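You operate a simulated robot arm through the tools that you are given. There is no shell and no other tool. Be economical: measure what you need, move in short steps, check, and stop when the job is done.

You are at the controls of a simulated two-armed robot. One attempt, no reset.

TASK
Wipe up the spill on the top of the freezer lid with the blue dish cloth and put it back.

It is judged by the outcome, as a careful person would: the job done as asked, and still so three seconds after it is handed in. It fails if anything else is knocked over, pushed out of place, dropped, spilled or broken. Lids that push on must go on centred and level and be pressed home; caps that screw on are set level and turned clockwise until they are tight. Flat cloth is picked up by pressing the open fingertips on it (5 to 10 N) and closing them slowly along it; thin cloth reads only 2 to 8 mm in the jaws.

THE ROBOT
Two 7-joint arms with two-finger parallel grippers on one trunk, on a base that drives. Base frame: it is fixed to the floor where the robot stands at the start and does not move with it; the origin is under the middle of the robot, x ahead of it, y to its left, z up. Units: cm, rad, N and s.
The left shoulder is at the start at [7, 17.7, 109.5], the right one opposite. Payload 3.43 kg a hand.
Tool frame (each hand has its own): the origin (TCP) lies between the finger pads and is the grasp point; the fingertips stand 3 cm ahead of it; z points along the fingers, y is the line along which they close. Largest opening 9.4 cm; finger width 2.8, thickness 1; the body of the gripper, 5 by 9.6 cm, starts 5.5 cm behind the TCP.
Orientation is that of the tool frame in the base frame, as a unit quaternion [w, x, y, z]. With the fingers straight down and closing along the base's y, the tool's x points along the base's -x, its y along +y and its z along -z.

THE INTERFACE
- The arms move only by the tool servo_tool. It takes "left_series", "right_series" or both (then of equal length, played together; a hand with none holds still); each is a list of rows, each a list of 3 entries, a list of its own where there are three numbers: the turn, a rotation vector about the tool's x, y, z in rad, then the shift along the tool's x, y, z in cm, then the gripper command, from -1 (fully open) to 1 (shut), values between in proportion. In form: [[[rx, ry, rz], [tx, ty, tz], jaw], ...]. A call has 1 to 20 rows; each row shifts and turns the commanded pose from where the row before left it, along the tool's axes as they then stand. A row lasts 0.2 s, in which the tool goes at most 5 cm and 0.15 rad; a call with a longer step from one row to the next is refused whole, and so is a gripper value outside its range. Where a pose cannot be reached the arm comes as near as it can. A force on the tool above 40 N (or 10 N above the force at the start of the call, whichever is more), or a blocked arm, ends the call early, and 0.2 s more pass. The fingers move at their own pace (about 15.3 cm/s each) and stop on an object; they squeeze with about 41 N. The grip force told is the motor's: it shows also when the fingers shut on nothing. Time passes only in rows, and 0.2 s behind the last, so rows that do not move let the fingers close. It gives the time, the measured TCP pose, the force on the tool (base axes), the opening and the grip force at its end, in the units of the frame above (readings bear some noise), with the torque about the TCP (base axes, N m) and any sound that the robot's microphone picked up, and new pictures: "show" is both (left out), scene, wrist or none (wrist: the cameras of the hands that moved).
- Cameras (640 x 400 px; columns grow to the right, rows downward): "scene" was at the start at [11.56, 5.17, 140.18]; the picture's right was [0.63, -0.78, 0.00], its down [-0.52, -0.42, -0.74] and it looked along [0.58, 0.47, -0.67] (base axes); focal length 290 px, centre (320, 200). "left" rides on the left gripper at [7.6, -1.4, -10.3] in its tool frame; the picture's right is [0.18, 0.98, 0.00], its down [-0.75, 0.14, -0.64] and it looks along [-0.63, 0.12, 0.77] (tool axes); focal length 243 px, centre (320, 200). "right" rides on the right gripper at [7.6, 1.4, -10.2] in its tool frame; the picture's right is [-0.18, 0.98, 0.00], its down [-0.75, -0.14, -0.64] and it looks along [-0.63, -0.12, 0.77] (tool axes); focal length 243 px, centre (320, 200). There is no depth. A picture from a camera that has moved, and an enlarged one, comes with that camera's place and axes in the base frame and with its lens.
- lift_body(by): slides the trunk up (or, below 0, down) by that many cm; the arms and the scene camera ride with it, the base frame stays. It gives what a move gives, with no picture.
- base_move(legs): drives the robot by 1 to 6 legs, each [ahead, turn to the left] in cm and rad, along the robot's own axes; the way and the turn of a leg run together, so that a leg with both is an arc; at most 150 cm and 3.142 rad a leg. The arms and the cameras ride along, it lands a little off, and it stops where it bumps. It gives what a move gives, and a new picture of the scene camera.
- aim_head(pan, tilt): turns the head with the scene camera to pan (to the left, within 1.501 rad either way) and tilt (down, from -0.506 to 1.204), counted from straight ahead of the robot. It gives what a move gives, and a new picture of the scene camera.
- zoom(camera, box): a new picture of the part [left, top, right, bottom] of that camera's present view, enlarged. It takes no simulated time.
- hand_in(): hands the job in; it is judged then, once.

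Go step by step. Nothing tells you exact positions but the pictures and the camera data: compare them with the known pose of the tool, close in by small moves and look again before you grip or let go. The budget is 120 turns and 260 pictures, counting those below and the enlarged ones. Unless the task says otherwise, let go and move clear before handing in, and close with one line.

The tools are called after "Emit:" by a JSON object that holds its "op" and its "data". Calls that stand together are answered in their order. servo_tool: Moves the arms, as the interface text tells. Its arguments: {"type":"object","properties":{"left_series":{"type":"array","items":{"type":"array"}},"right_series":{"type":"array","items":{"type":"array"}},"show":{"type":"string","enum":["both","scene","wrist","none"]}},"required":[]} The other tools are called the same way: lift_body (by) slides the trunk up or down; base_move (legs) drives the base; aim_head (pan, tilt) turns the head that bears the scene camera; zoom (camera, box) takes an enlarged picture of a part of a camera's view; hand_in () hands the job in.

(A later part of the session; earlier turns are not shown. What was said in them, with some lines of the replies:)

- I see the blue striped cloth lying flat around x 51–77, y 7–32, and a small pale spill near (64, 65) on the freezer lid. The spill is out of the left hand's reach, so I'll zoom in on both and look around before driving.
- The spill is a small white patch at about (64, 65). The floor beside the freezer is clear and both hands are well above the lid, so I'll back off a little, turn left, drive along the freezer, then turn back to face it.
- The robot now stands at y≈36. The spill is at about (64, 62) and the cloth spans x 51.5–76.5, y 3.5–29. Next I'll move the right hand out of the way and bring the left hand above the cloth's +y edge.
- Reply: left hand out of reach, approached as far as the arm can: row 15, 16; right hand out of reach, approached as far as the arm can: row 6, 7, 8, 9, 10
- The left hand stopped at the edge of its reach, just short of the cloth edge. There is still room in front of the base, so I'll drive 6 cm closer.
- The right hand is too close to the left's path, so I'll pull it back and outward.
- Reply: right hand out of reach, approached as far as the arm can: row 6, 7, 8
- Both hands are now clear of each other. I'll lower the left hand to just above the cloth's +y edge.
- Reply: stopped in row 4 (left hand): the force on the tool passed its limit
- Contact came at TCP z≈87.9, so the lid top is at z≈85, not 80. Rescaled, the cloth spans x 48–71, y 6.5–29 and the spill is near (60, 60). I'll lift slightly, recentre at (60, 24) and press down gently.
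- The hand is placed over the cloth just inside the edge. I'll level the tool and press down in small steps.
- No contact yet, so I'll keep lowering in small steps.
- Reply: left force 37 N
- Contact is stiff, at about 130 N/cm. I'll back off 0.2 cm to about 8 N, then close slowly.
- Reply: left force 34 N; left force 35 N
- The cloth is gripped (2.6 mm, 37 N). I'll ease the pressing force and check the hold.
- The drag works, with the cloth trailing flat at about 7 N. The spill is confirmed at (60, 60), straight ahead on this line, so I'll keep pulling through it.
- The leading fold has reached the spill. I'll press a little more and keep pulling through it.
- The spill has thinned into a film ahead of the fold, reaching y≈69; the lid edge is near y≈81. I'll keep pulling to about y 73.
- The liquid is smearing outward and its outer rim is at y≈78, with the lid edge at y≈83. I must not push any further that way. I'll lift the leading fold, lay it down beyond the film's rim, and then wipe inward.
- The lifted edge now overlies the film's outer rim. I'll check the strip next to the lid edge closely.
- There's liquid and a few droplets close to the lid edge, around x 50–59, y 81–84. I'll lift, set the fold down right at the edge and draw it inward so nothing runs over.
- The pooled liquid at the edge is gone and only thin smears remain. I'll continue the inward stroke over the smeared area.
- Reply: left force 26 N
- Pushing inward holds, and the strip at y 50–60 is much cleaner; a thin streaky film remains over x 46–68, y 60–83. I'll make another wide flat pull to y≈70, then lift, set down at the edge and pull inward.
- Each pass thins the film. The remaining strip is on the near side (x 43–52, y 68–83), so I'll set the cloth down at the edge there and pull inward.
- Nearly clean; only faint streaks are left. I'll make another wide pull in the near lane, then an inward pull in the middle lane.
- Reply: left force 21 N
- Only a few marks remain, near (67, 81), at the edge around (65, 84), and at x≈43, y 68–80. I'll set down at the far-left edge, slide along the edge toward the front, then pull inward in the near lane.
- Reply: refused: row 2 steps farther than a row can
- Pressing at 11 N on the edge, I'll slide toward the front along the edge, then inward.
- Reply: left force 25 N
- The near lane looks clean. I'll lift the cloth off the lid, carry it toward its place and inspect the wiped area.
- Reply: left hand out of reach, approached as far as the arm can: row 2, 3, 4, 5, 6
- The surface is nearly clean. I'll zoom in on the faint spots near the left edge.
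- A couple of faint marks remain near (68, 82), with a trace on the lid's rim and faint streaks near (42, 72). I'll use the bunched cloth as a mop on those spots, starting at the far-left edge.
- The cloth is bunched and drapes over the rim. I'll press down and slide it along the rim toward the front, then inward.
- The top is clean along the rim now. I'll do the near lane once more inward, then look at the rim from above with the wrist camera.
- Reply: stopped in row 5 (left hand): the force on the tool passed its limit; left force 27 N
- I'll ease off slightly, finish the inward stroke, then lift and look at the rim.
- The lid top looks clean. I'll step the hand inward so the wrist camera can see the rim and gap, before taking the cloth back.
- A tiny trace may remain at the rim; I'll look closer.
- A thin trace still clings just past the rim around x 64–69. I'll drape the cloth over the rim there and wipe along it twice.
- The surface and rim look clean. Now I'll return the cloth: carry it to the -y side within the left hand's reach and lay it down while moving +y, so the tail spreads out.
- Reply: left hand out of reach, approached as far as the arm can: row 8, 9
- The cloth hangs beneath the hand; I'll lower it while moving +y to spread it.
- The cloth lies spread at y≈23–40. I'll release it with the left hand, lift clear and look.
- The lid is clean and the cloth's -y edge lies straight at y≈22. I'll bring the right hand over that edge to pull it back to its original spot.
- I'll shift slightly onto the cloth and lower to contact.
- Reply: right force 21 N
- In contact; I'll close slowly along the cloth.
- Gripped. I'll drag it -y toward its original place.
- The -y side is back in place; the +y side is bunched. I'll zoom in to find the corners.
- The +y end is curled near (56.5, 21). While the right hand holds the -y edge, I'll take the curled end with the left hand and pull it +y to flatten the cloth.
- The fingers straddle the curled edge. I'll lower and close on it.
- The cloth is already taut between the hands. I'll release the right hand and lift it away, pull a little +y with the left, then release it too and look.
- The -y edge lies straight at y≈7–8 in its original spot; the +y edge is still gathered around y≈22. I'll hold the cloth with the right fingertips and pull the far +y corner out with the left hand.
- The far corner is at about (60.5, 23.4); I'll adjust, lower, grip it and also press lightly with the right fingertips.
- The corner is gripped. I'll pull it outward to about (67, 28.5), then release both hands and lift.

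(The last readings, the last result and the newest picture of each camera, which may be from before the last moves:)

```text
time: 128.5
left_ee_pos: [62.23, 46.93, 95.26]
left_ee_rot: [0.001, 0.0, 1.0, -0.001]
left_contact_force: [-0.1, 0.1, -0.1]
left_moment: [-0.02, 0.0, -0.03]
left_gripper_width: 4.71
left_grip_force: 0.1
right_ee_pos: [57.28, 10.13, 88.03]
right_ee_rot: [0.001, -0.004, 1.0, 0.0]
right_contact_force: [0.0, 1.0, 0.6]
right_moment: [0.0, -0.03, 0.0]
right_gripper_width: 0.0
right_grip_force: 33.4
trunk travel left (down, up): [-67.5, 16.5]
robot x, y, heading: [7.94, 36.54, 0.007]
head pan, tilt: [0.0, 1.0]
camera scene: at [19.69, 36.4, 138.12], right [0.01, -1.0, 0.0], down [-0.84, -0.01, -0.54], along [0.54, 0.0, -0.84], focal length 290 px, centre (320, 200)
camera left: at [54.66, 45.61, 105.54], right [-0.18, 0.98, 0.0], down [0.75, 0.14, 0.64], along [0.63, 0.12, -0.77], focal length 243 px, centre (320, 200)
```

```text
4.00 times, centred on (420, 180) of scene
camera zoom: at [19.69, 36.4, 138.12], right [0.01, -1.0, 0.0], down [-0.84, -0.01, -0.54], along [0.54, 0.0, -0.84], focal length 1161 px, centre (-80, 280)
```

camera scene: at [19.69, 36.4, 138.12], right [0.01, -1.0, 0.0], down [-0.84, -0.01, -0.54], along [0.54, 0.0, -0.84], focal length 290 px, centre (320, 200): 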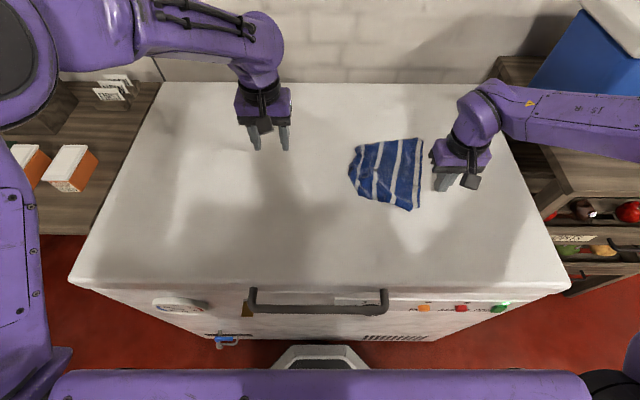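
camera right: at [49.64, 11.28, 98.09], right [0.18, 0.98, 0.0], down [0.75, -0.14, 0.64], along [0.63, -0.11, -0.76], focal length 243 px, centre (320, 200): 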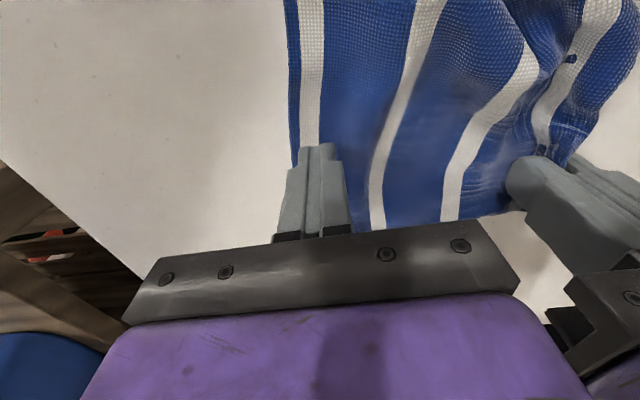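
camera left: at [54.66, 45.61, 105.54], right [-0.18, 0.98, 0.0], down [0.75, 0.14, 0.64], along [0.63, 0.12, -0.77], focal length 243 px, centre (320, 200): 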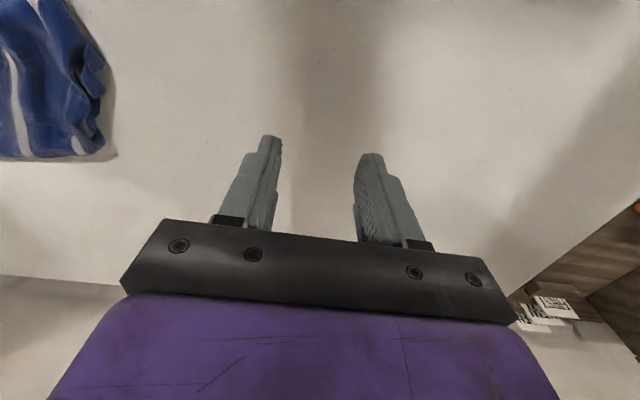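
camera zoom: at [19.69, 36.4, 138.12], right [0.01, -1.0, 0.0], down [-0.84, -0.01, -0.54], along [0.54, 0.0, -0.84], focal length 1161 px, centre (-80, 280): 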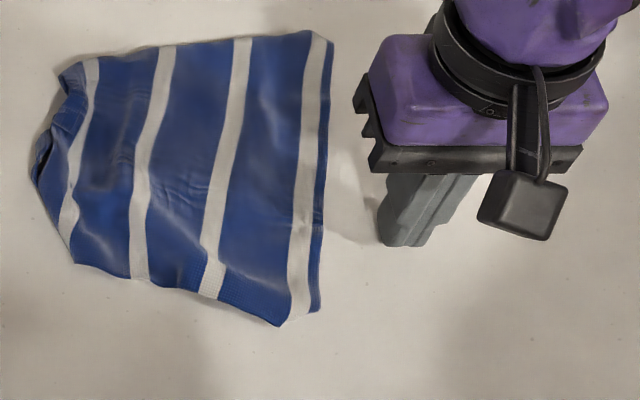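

Much flatter now, though the whole cloth slid about 5 cm. I'll pull its -y edge back with the right hand by about 4.5 cm in -y and 2.5 cm in -x.

Emit:
{"op": "servo_tool", "data": {"right_series": [[[0, 0, 0], [0, 0, -3], 1], [[0, 0, 0], [-1.6, 2.7, 0], 0.2], [[0, 0, 0], [-1.6, 2.8, 0], -0.06], [[0, 0, 0], [0, 0, 1.6], -0.06], [[0, 0, 0], [0, 0, 1], -0.06], [[0, 0, 0], [0, 0, 0.4], -0.06], [[0, 0, 0], [0, 0, 0.1], -0.06], [[0, 0, 0], [0, 0, 0], -0.06]], "show": "wrist"}}

```text
time: 130.3
left_ee_pos: [62.08, 46.74, 95.28]
left_ee_rot: [0.0, 0.001, 1.0, 0.001]
left_contact_force: [1.1, -0.1, 0.2]
left_moment: [0.01, 0.0, 0.01]
left_gripper_width: 4.7
left_grip_force: 0.1
right_ee_pos: [60.45, 15.56, 88.0]
right_ee_rot: [0.003, -0.003, 1.0, 0.001]
right_contact_force: [2.6, -0.1, 10.7]
right_moment: [0.31, -0.04, -0.05]
right_gripper_width: 4.93
right_grip_force: 0.0
trunk travel left (down, up): [-67.5, 16.5]
robot x, y, heading: [7.63, 36.22, 0.009]
head pan, tilt: [0.0, 1.0]
camera right: at [52.82, 16.83, 98.04], right [0.18, 0.98, 0.0], down [0.75, -0.14, 0.65], along [0.64, -0.11, -0.76], focal length 243 px, centre (320, 200)
```

right: 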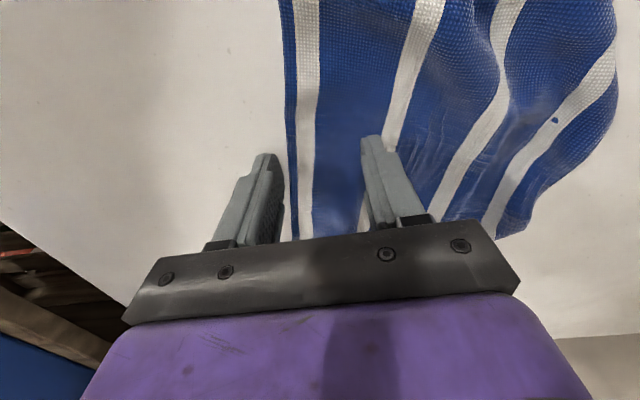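

The outer finger is just off the edge; I'll shift 1.3 cm onto the cloth, grip it and drag.

Emit:
{"op": "servo_tool", "data": {"right_series": [[[0, 0, 0], [0, 0, -0.8], -0.06], [[0, 0, 0], [0, 1.3, 0], -0.06], [[0, 0, 0], [0, 0, 0.75], -0.06], [[0, 0, 0], [0, 0, 0.05], 0.04], [[0, 0, 0], [0, 0, 0], 0.14], [[0, 0, 0], [0, 0, 0], 0.24], [[0, 0, 0], [0, 0, 0], 0.34], [[0, 0, 0], [0, 0, 0], 0.44], [[0, 0, 0], [0, 0, 0], 0.54], [[0, 0, 0], [0, 0, 0], 0.64], [[0, 0, 0], [0, 0, 0], 0.74], [[0, 0, 0], [0, 0, 0], 0.84], [[0, 0, 0], [0, 0, 0], 1], [[0, 0, 0], [0, 0, 0], 1], [[0, 0, 0], [0, 0, -0.2], 1], [[0, 0, 0], [0, 0, 0], 1]], "show": "wrist"}}

```text
time: 133.7
left_ee_pos: [62.29, 46.78, 95.24]
left_ee_rot: [0.001, 0.001, 1.0, 0.001]
left_contact_force: [0.1, 0.2, 0.1]
left_moment: [-0.01, -0.03, 0.0]
left_gripper_width: 4.75
left_grip_force: 0.0
right_ee_pos: [60.29, 16.79, 87.96]
right_ee_rot: [-0.001, -0.004, 1.0, 0.0]
right_contact_force: [0.2, 0.4, 3.0]
right_moment: [0.03, 0.03, 0.02]
right_gripper_width: 0.33
right_grip_force: 37.8
trunk travel left (down, up): [-67.5, 16.5]
robot x, y, heading: [7.8, 36.28, 0.008]
head pan, tilt: [0.0, 1.0]
camera right: at [52.77, 18.1, 98.11], right [0.18, 0.98, 0.0], down [0.75, -0.14, 0.64], along [0.63, -0.11, -0.77], focal length 243 px, centre (320, 200)
```

right: 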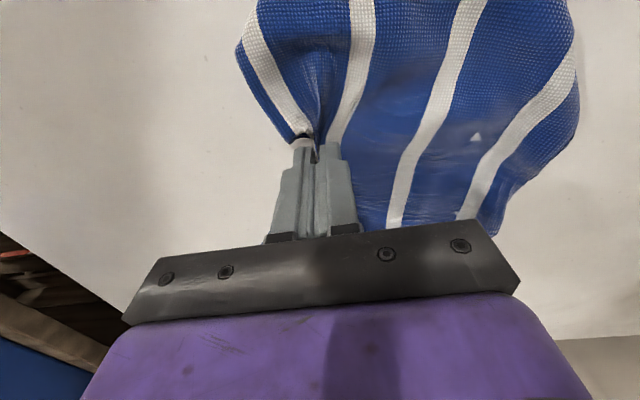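

Gripped; I'll drag 7 cm in -y and 2 cm in -x, release, lift clear and look.

Emit:
{"op": "servo_tool", "data": {"right_series": [[[0, 0, 0], [0.4, -1.2, 0], 1], [[0, 0, 0], [0.4, -1.2, 0], 1], [[0, 0, 0], [0.4, -1.2, 0], 1], [[0, 0, 0], [0.4, -1.2, 0], 1], [[0, 0, 0], [0.4, -1.2, 0], 1], [[0, 0, 0], [0, -1, 0], 1], [[0, 0, 0], [0, 0, 0], 0.7], [[0, 0, 0], [0, 0, 0], 0.4], [[0, 0, 0], [0, 0, 0], 0.2], [[0, 0, 0], [0, 0, -2], 0.2], [[0, 0, 0], [0, 0, -4], 0.2], [[0, 0, 0], [0, 0, -4], 0.2], [[0, 0, 0], [3, 0, -4], 0.2], [[0, 0, 0], [4, -1, 0], 0.2], [[0, 0, 0], [4, -1, 0], 0.2], [[0, 0, 0], [4, -1, 0], 0.2], [[0, 0, 0], [0, 0, 0], 0.2]], "show": "scene"}}

Emit:
{"op": "zoom", "data": {"camera": "scene", "box": [340, 130, 500, 230]}}

```text
time: 137.3
left_ee_pos: [62.35, 46.71, 95.29]
left_ee_rot: [0.0, 0.001, 1.0, -0.001]
left_contact_force: [-0.4, 0.5, 0.4]
left_moment: [0.02, -0.04, 0.0]
left_gripper_width: 4.72
left_grip_force: 0.1
right_ee_pos: [43.67, 6.75, 102.02]
right_ee_rot: [0.001, -0.004, 1.0, -0.001]
right_contact_force: [0.0, 0.7, -0.4]
right_moment: [-0.01, 0.01, 0.03]
right_gripper_width: 3.77
right_grip_force: 0.1
trunk travel left (down, up): [-67.5, 16.5]
robot x, y, heading: [8.02, 36.01, 0.004]
head pan, tilt: [0.0, 1.0]
camera scene: at [19.9, 36.26, 138.09], right [0.01, -1.0, 0.0], down [-0.84, -0.01, -0.54], along [0.54, 0.0, -0.84], focal length 290 px, centre (320, 200)
```

scene: 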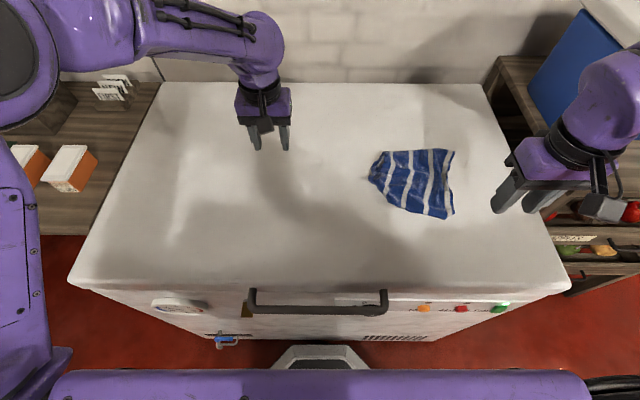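

```text
4.00 times, centred on (420, 180) of scene
camera zoom: at [19.9, 36.26, 138.09], right [0.01, -1.0, 0.0], down [-0.84, -0.01, -0.54], along [0.54, 0.0, -0.84], focal length 1161 px, centre (-80, 280)
```

zoom: 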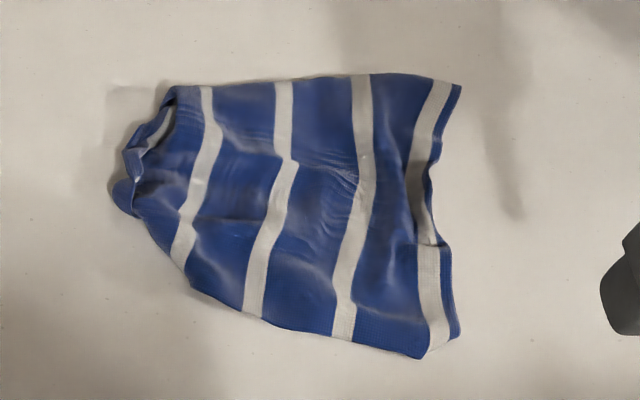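

The cloth is back over its original footprint (about x 49–69, y 4–26). One last tidy-up: I'll take the curled near +y edge with the left hand and pull it out gently.

Emit:
{"op": "servo_tool", "data": {"left_series": [[[0, 0, 0], [0.8, -4, 0], 0.04], [[0, 0, 0], [1, -4, 0], 0.04], [[0, 0, 0], [1, -4, 0], 0.04], [[0, 0, 0], [1, -4, 0], 0.04], [[0, 0, 0], [1, -4, 0], 0.04], [[0, 0, 0], [1, -3.3, 1], 0.04], [[0, 0, 0], [0, 0, 2], 0.04], [[0, 0, 0], [0, 0, 0.8], 0.04], [[0, 0, 0], [0, 0, 0], 0.04]], "show": "wrist"}}

```text
time: 139.3
left_ee_pos: [57.3, 23.97, 92.14]
left_ee_rot: [-0.001, -0.011, 1.0, -0.008]
left_contact_force: [0.2, -0.1, 0.1]
left_moment: [-0.04, 0.02, -0.04]
left_gripper_width: 4.5
left_grip_force: 0.1
right_ee_pos: [43.55, 6.65, 102.07]
right_ee_rot: [0.001, -0.004, 1.0, 0.001]
right_contact_force: [-0.1, 0.2, -0.6]
right_moment: [-0.03, 0.0, 0.0]
right_gripper_width: 3.77
right_grip_force: 0.0
trunk travel left (down, up): [-67.5, 16.5]
robot x, y, heading: [7.78, 36.31, 0.006]
head pan, tilt: [0.0, 1.0]
camera left: at [49.68, 22.67, 102.39], right [-0.2, 0.98, -0.01], down [0.75, 0.17, 0.64], along [0.63, 0.12, -0.77], focal length 243 px, centre (320, 200)
```

left: 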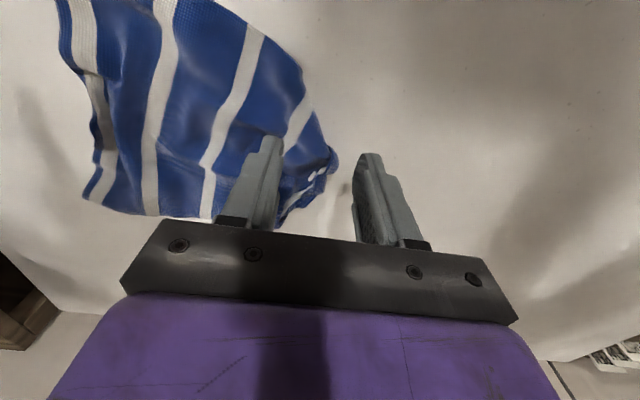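

The fingers straddle the curl; I'll lower, grip, pull out 4 cm, release and withdraw.

Emit:
{"op": "servo_tool", "data": {"left_series": [[[0.01, 0, 0.015], [-1, 0, 1.5], 0.04], [[0, 0, 0], [0, 0, 1.5], 0.04], [[0, 0, 0], [0, 0, 0.7], 0.04], [[0, 0, 0], [0, 0, 0.1], 0.3], [[0, 0, 0], [0, 0, 0], 0.6], [[0, 0, 0], [0, 0, 0], 0.8], [[0, 0, 0], [0, 0, 0], 1], [[0, 0, 0], [0, 0, 0], 1], [[0, 0, 0], [0.5, 1, 0], 1], [[0, 0, 0], [0.5, 1, 0], 1], [[0, 0, 0], [0.5, 1, 0], 1], [[0, 0, 0], [0.5, 1, 0], 1], [[0, 0, 0], [0, 0, 0], 0.7], [[0, 0, 0], [0, 0, 0], 0.4], [[0, 0, 0], [0, 0, 0], 0.2], [[0, 0, 0], [0, 0, -2], 0.2], [[0, 0, 0], [0, 0, -4], 0.2], [[0, 0, 0], [0, 3, -3], 0.2], [[0, 0, 0], [0, 4.5, 0], 0.2], [[0, 0, 0], [0, 4.5, 0], 0.2]], "show": "scene"}}

Emit:
{"op": "zoom", "data": {"camera": "scene", "box": [340, 130, 500, 230]}}

```text
time: 143.5
left_ee_pos: [55.63, 39.7, 96.62]
left_ee_rot: [0.001, 0.009, 1.0, -0.005]
left_contact_force: [0.8, 1.3, 0.3]
left_moment: [-0.02, 0.01, 0.03]
left_gripper_width: 3.75
left_grip_force: 0.0
right_ee_pos: [43.56, 6.85, 102.04]
right_ee_rot: [0.001, -0.004, 1.0, 0.0]
right_contact_force: [-0.5, 0.2, 1.2]
right_moment: [0.0, 0.0, -0.01]
right_gripper_width: 3.77
right_grip_force: 0.1
trunk travel left (down, up): [-67.5, 16.5]
robot x, y, heading: [7.58, 35.96, 0.012]
head pan, tilt: [0.0, 1.0]
camera scene: at [19.74, 36.41, 138.11], right [0.01, -1.0, 0.0], down [-0.84, -0.01, -0.54], along [0.54, 0.0, -0.84], focal length 290 px, centre (320, 200)
```

scene: 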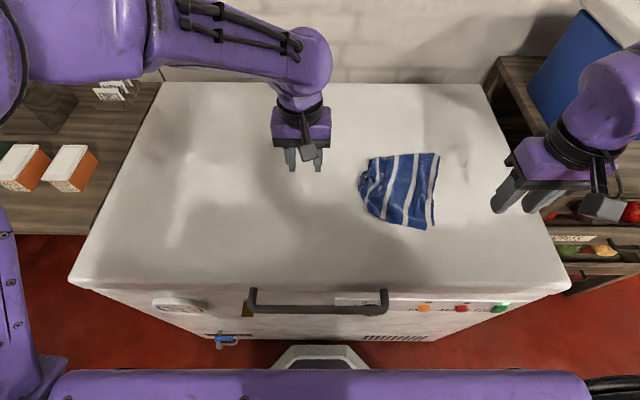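

```text
4.00 times, centred on (420, 180) of scene
camera zoom: at [19.74, 36.41, 138.11], right [0.01, -1.0, 0.0], down [-0.84, -0.01, -0.54], along [0.54, 0.0, -0.84], focal length 1161 px, centre (-80, 280)
```

zoom: 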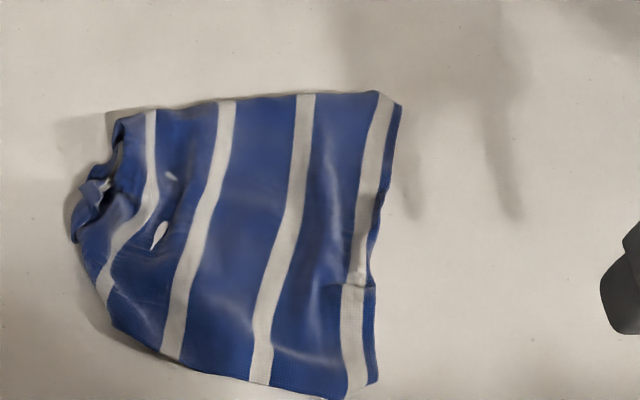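

The cloth is spread flat in its original place. I'll withdraw both hands and check the spill area one last time.

Emit:
{"op": "servo_tool", "data": {"left_series": [[[0, 0, 0], [1, 4, -2], 0], [[0, 0, 0], [2, 4, -1], 0], [[0, 0, 0], [3, 3.5, 0], 0], [[0, 0, 0], [3, 3.5, 0], 0], [[0, 0, 0], [3, 3.5, 0], 0], [[0, 0, 0], [3, 3.5, 0], 0], [[0, 0, 0], [3, 3.5, 0], 0], [[0, 0, 0], [2, 3.5, 0], 0], [[0, 0, 0], [0, 3.5, 0], 0], [[0, 0, 0], [0, 0, 0], 0]], "show": "scene"}}

Emit:
{"op": "zoom", "data": {"camera": "scene", "box": [80, 100, 304, 240]}}

Emit:
{"op": "zoom", "data": {"camera": "scene", "box": [90, 120, 170, 170]}}

```text
time: 145.7
left_ee_pos: [36.72, 72.77, 99.34]
left_ee_rot: [0.001, 0.009, 1.0, -0.004]
left_contact_force: [0.0, -0.6, -0.1]
left_moment: [0.03, -0.01, 0.02]
left_gripper_width: 4.68
left_grip_force: 0.0
left hand out of reach, approached as far as the arm can: row 8
right_ee_pos: [43.58, 6.65, 102.06]
right_ee_rot: [0.002, -0.004, 1.0, 0.002]
right_contact_force: [0.0, -1.2, -0.4]
right_moment: [0.0, 0.0, 0.03]
right_gripper_width: 3.79
right_grip_force: 0.0
trunk travel left (down, up): [-67.5, 16.5]
robot x, y, heading: [7.99, 36.66, 0.01]
head pan, tilt: [0.0, 1.0]
camera scene: at [19.8, 36.19, 138.1], right [0.01, -1.0, 0.0], down [-0.84, -0.01, -0.54], along [0.54, 0.01, -0.84], focal length 290 px, centre (320, 200)
```

scene: 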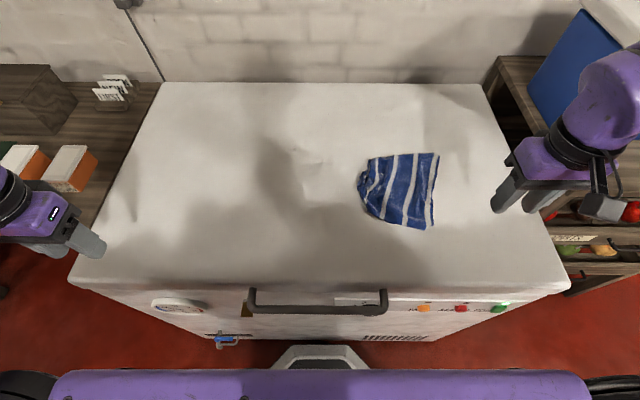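

```text
2.86 times, centred on (192, 170) of scene
camera zoom: at [19.8, 36.19, 138.1], right [0.01, -1.0, 0.0], down [-0.84, -0.01, -0.54], along [0.54, 0.01, -0.84], focal length 829 px, centre (686, 286)
```

zoom: 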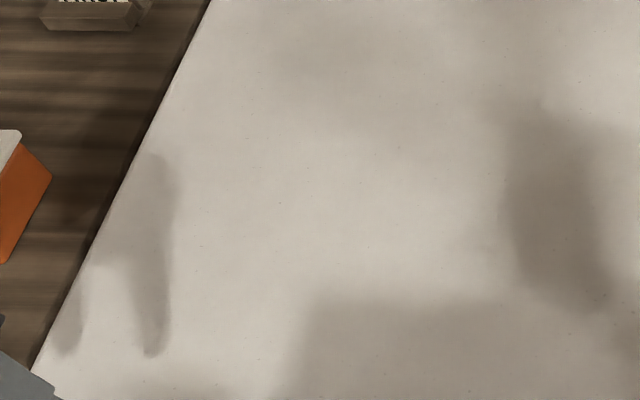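

```text
8.00 times, centred on (130, 145) of scene
camera zoom: at [19.8, 36.19, 138.1], right [0.01, -1.0, 0.0], down [-0.84, -0.01, -0.54], along [0.54, 0.01, -0.84], focal length 2322 px, centre (1840, 640)
```

zoom: 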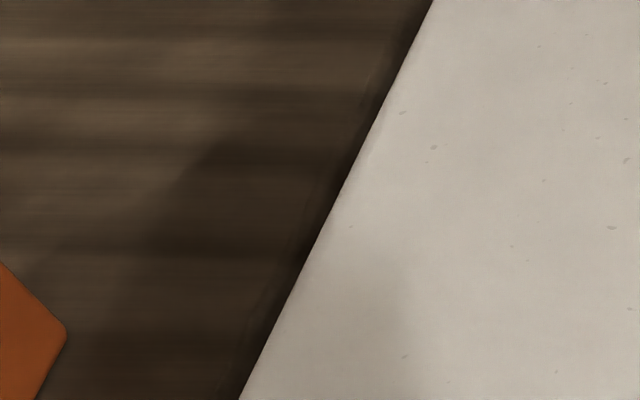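

The lid and its rim look clean, the cloth lies back in its place, and both hands are clear. I'm handing in.

Emit:
{"op": "hand_in", "data": {}}

```text
The job is handed in.
```

I wiped the spill off the freezer lid with the blue cloth and put the cloth back within about 3 cm of where it was, a little crumpled along one edge; some liquid reached the left rim on the way, and I wiped that off too.
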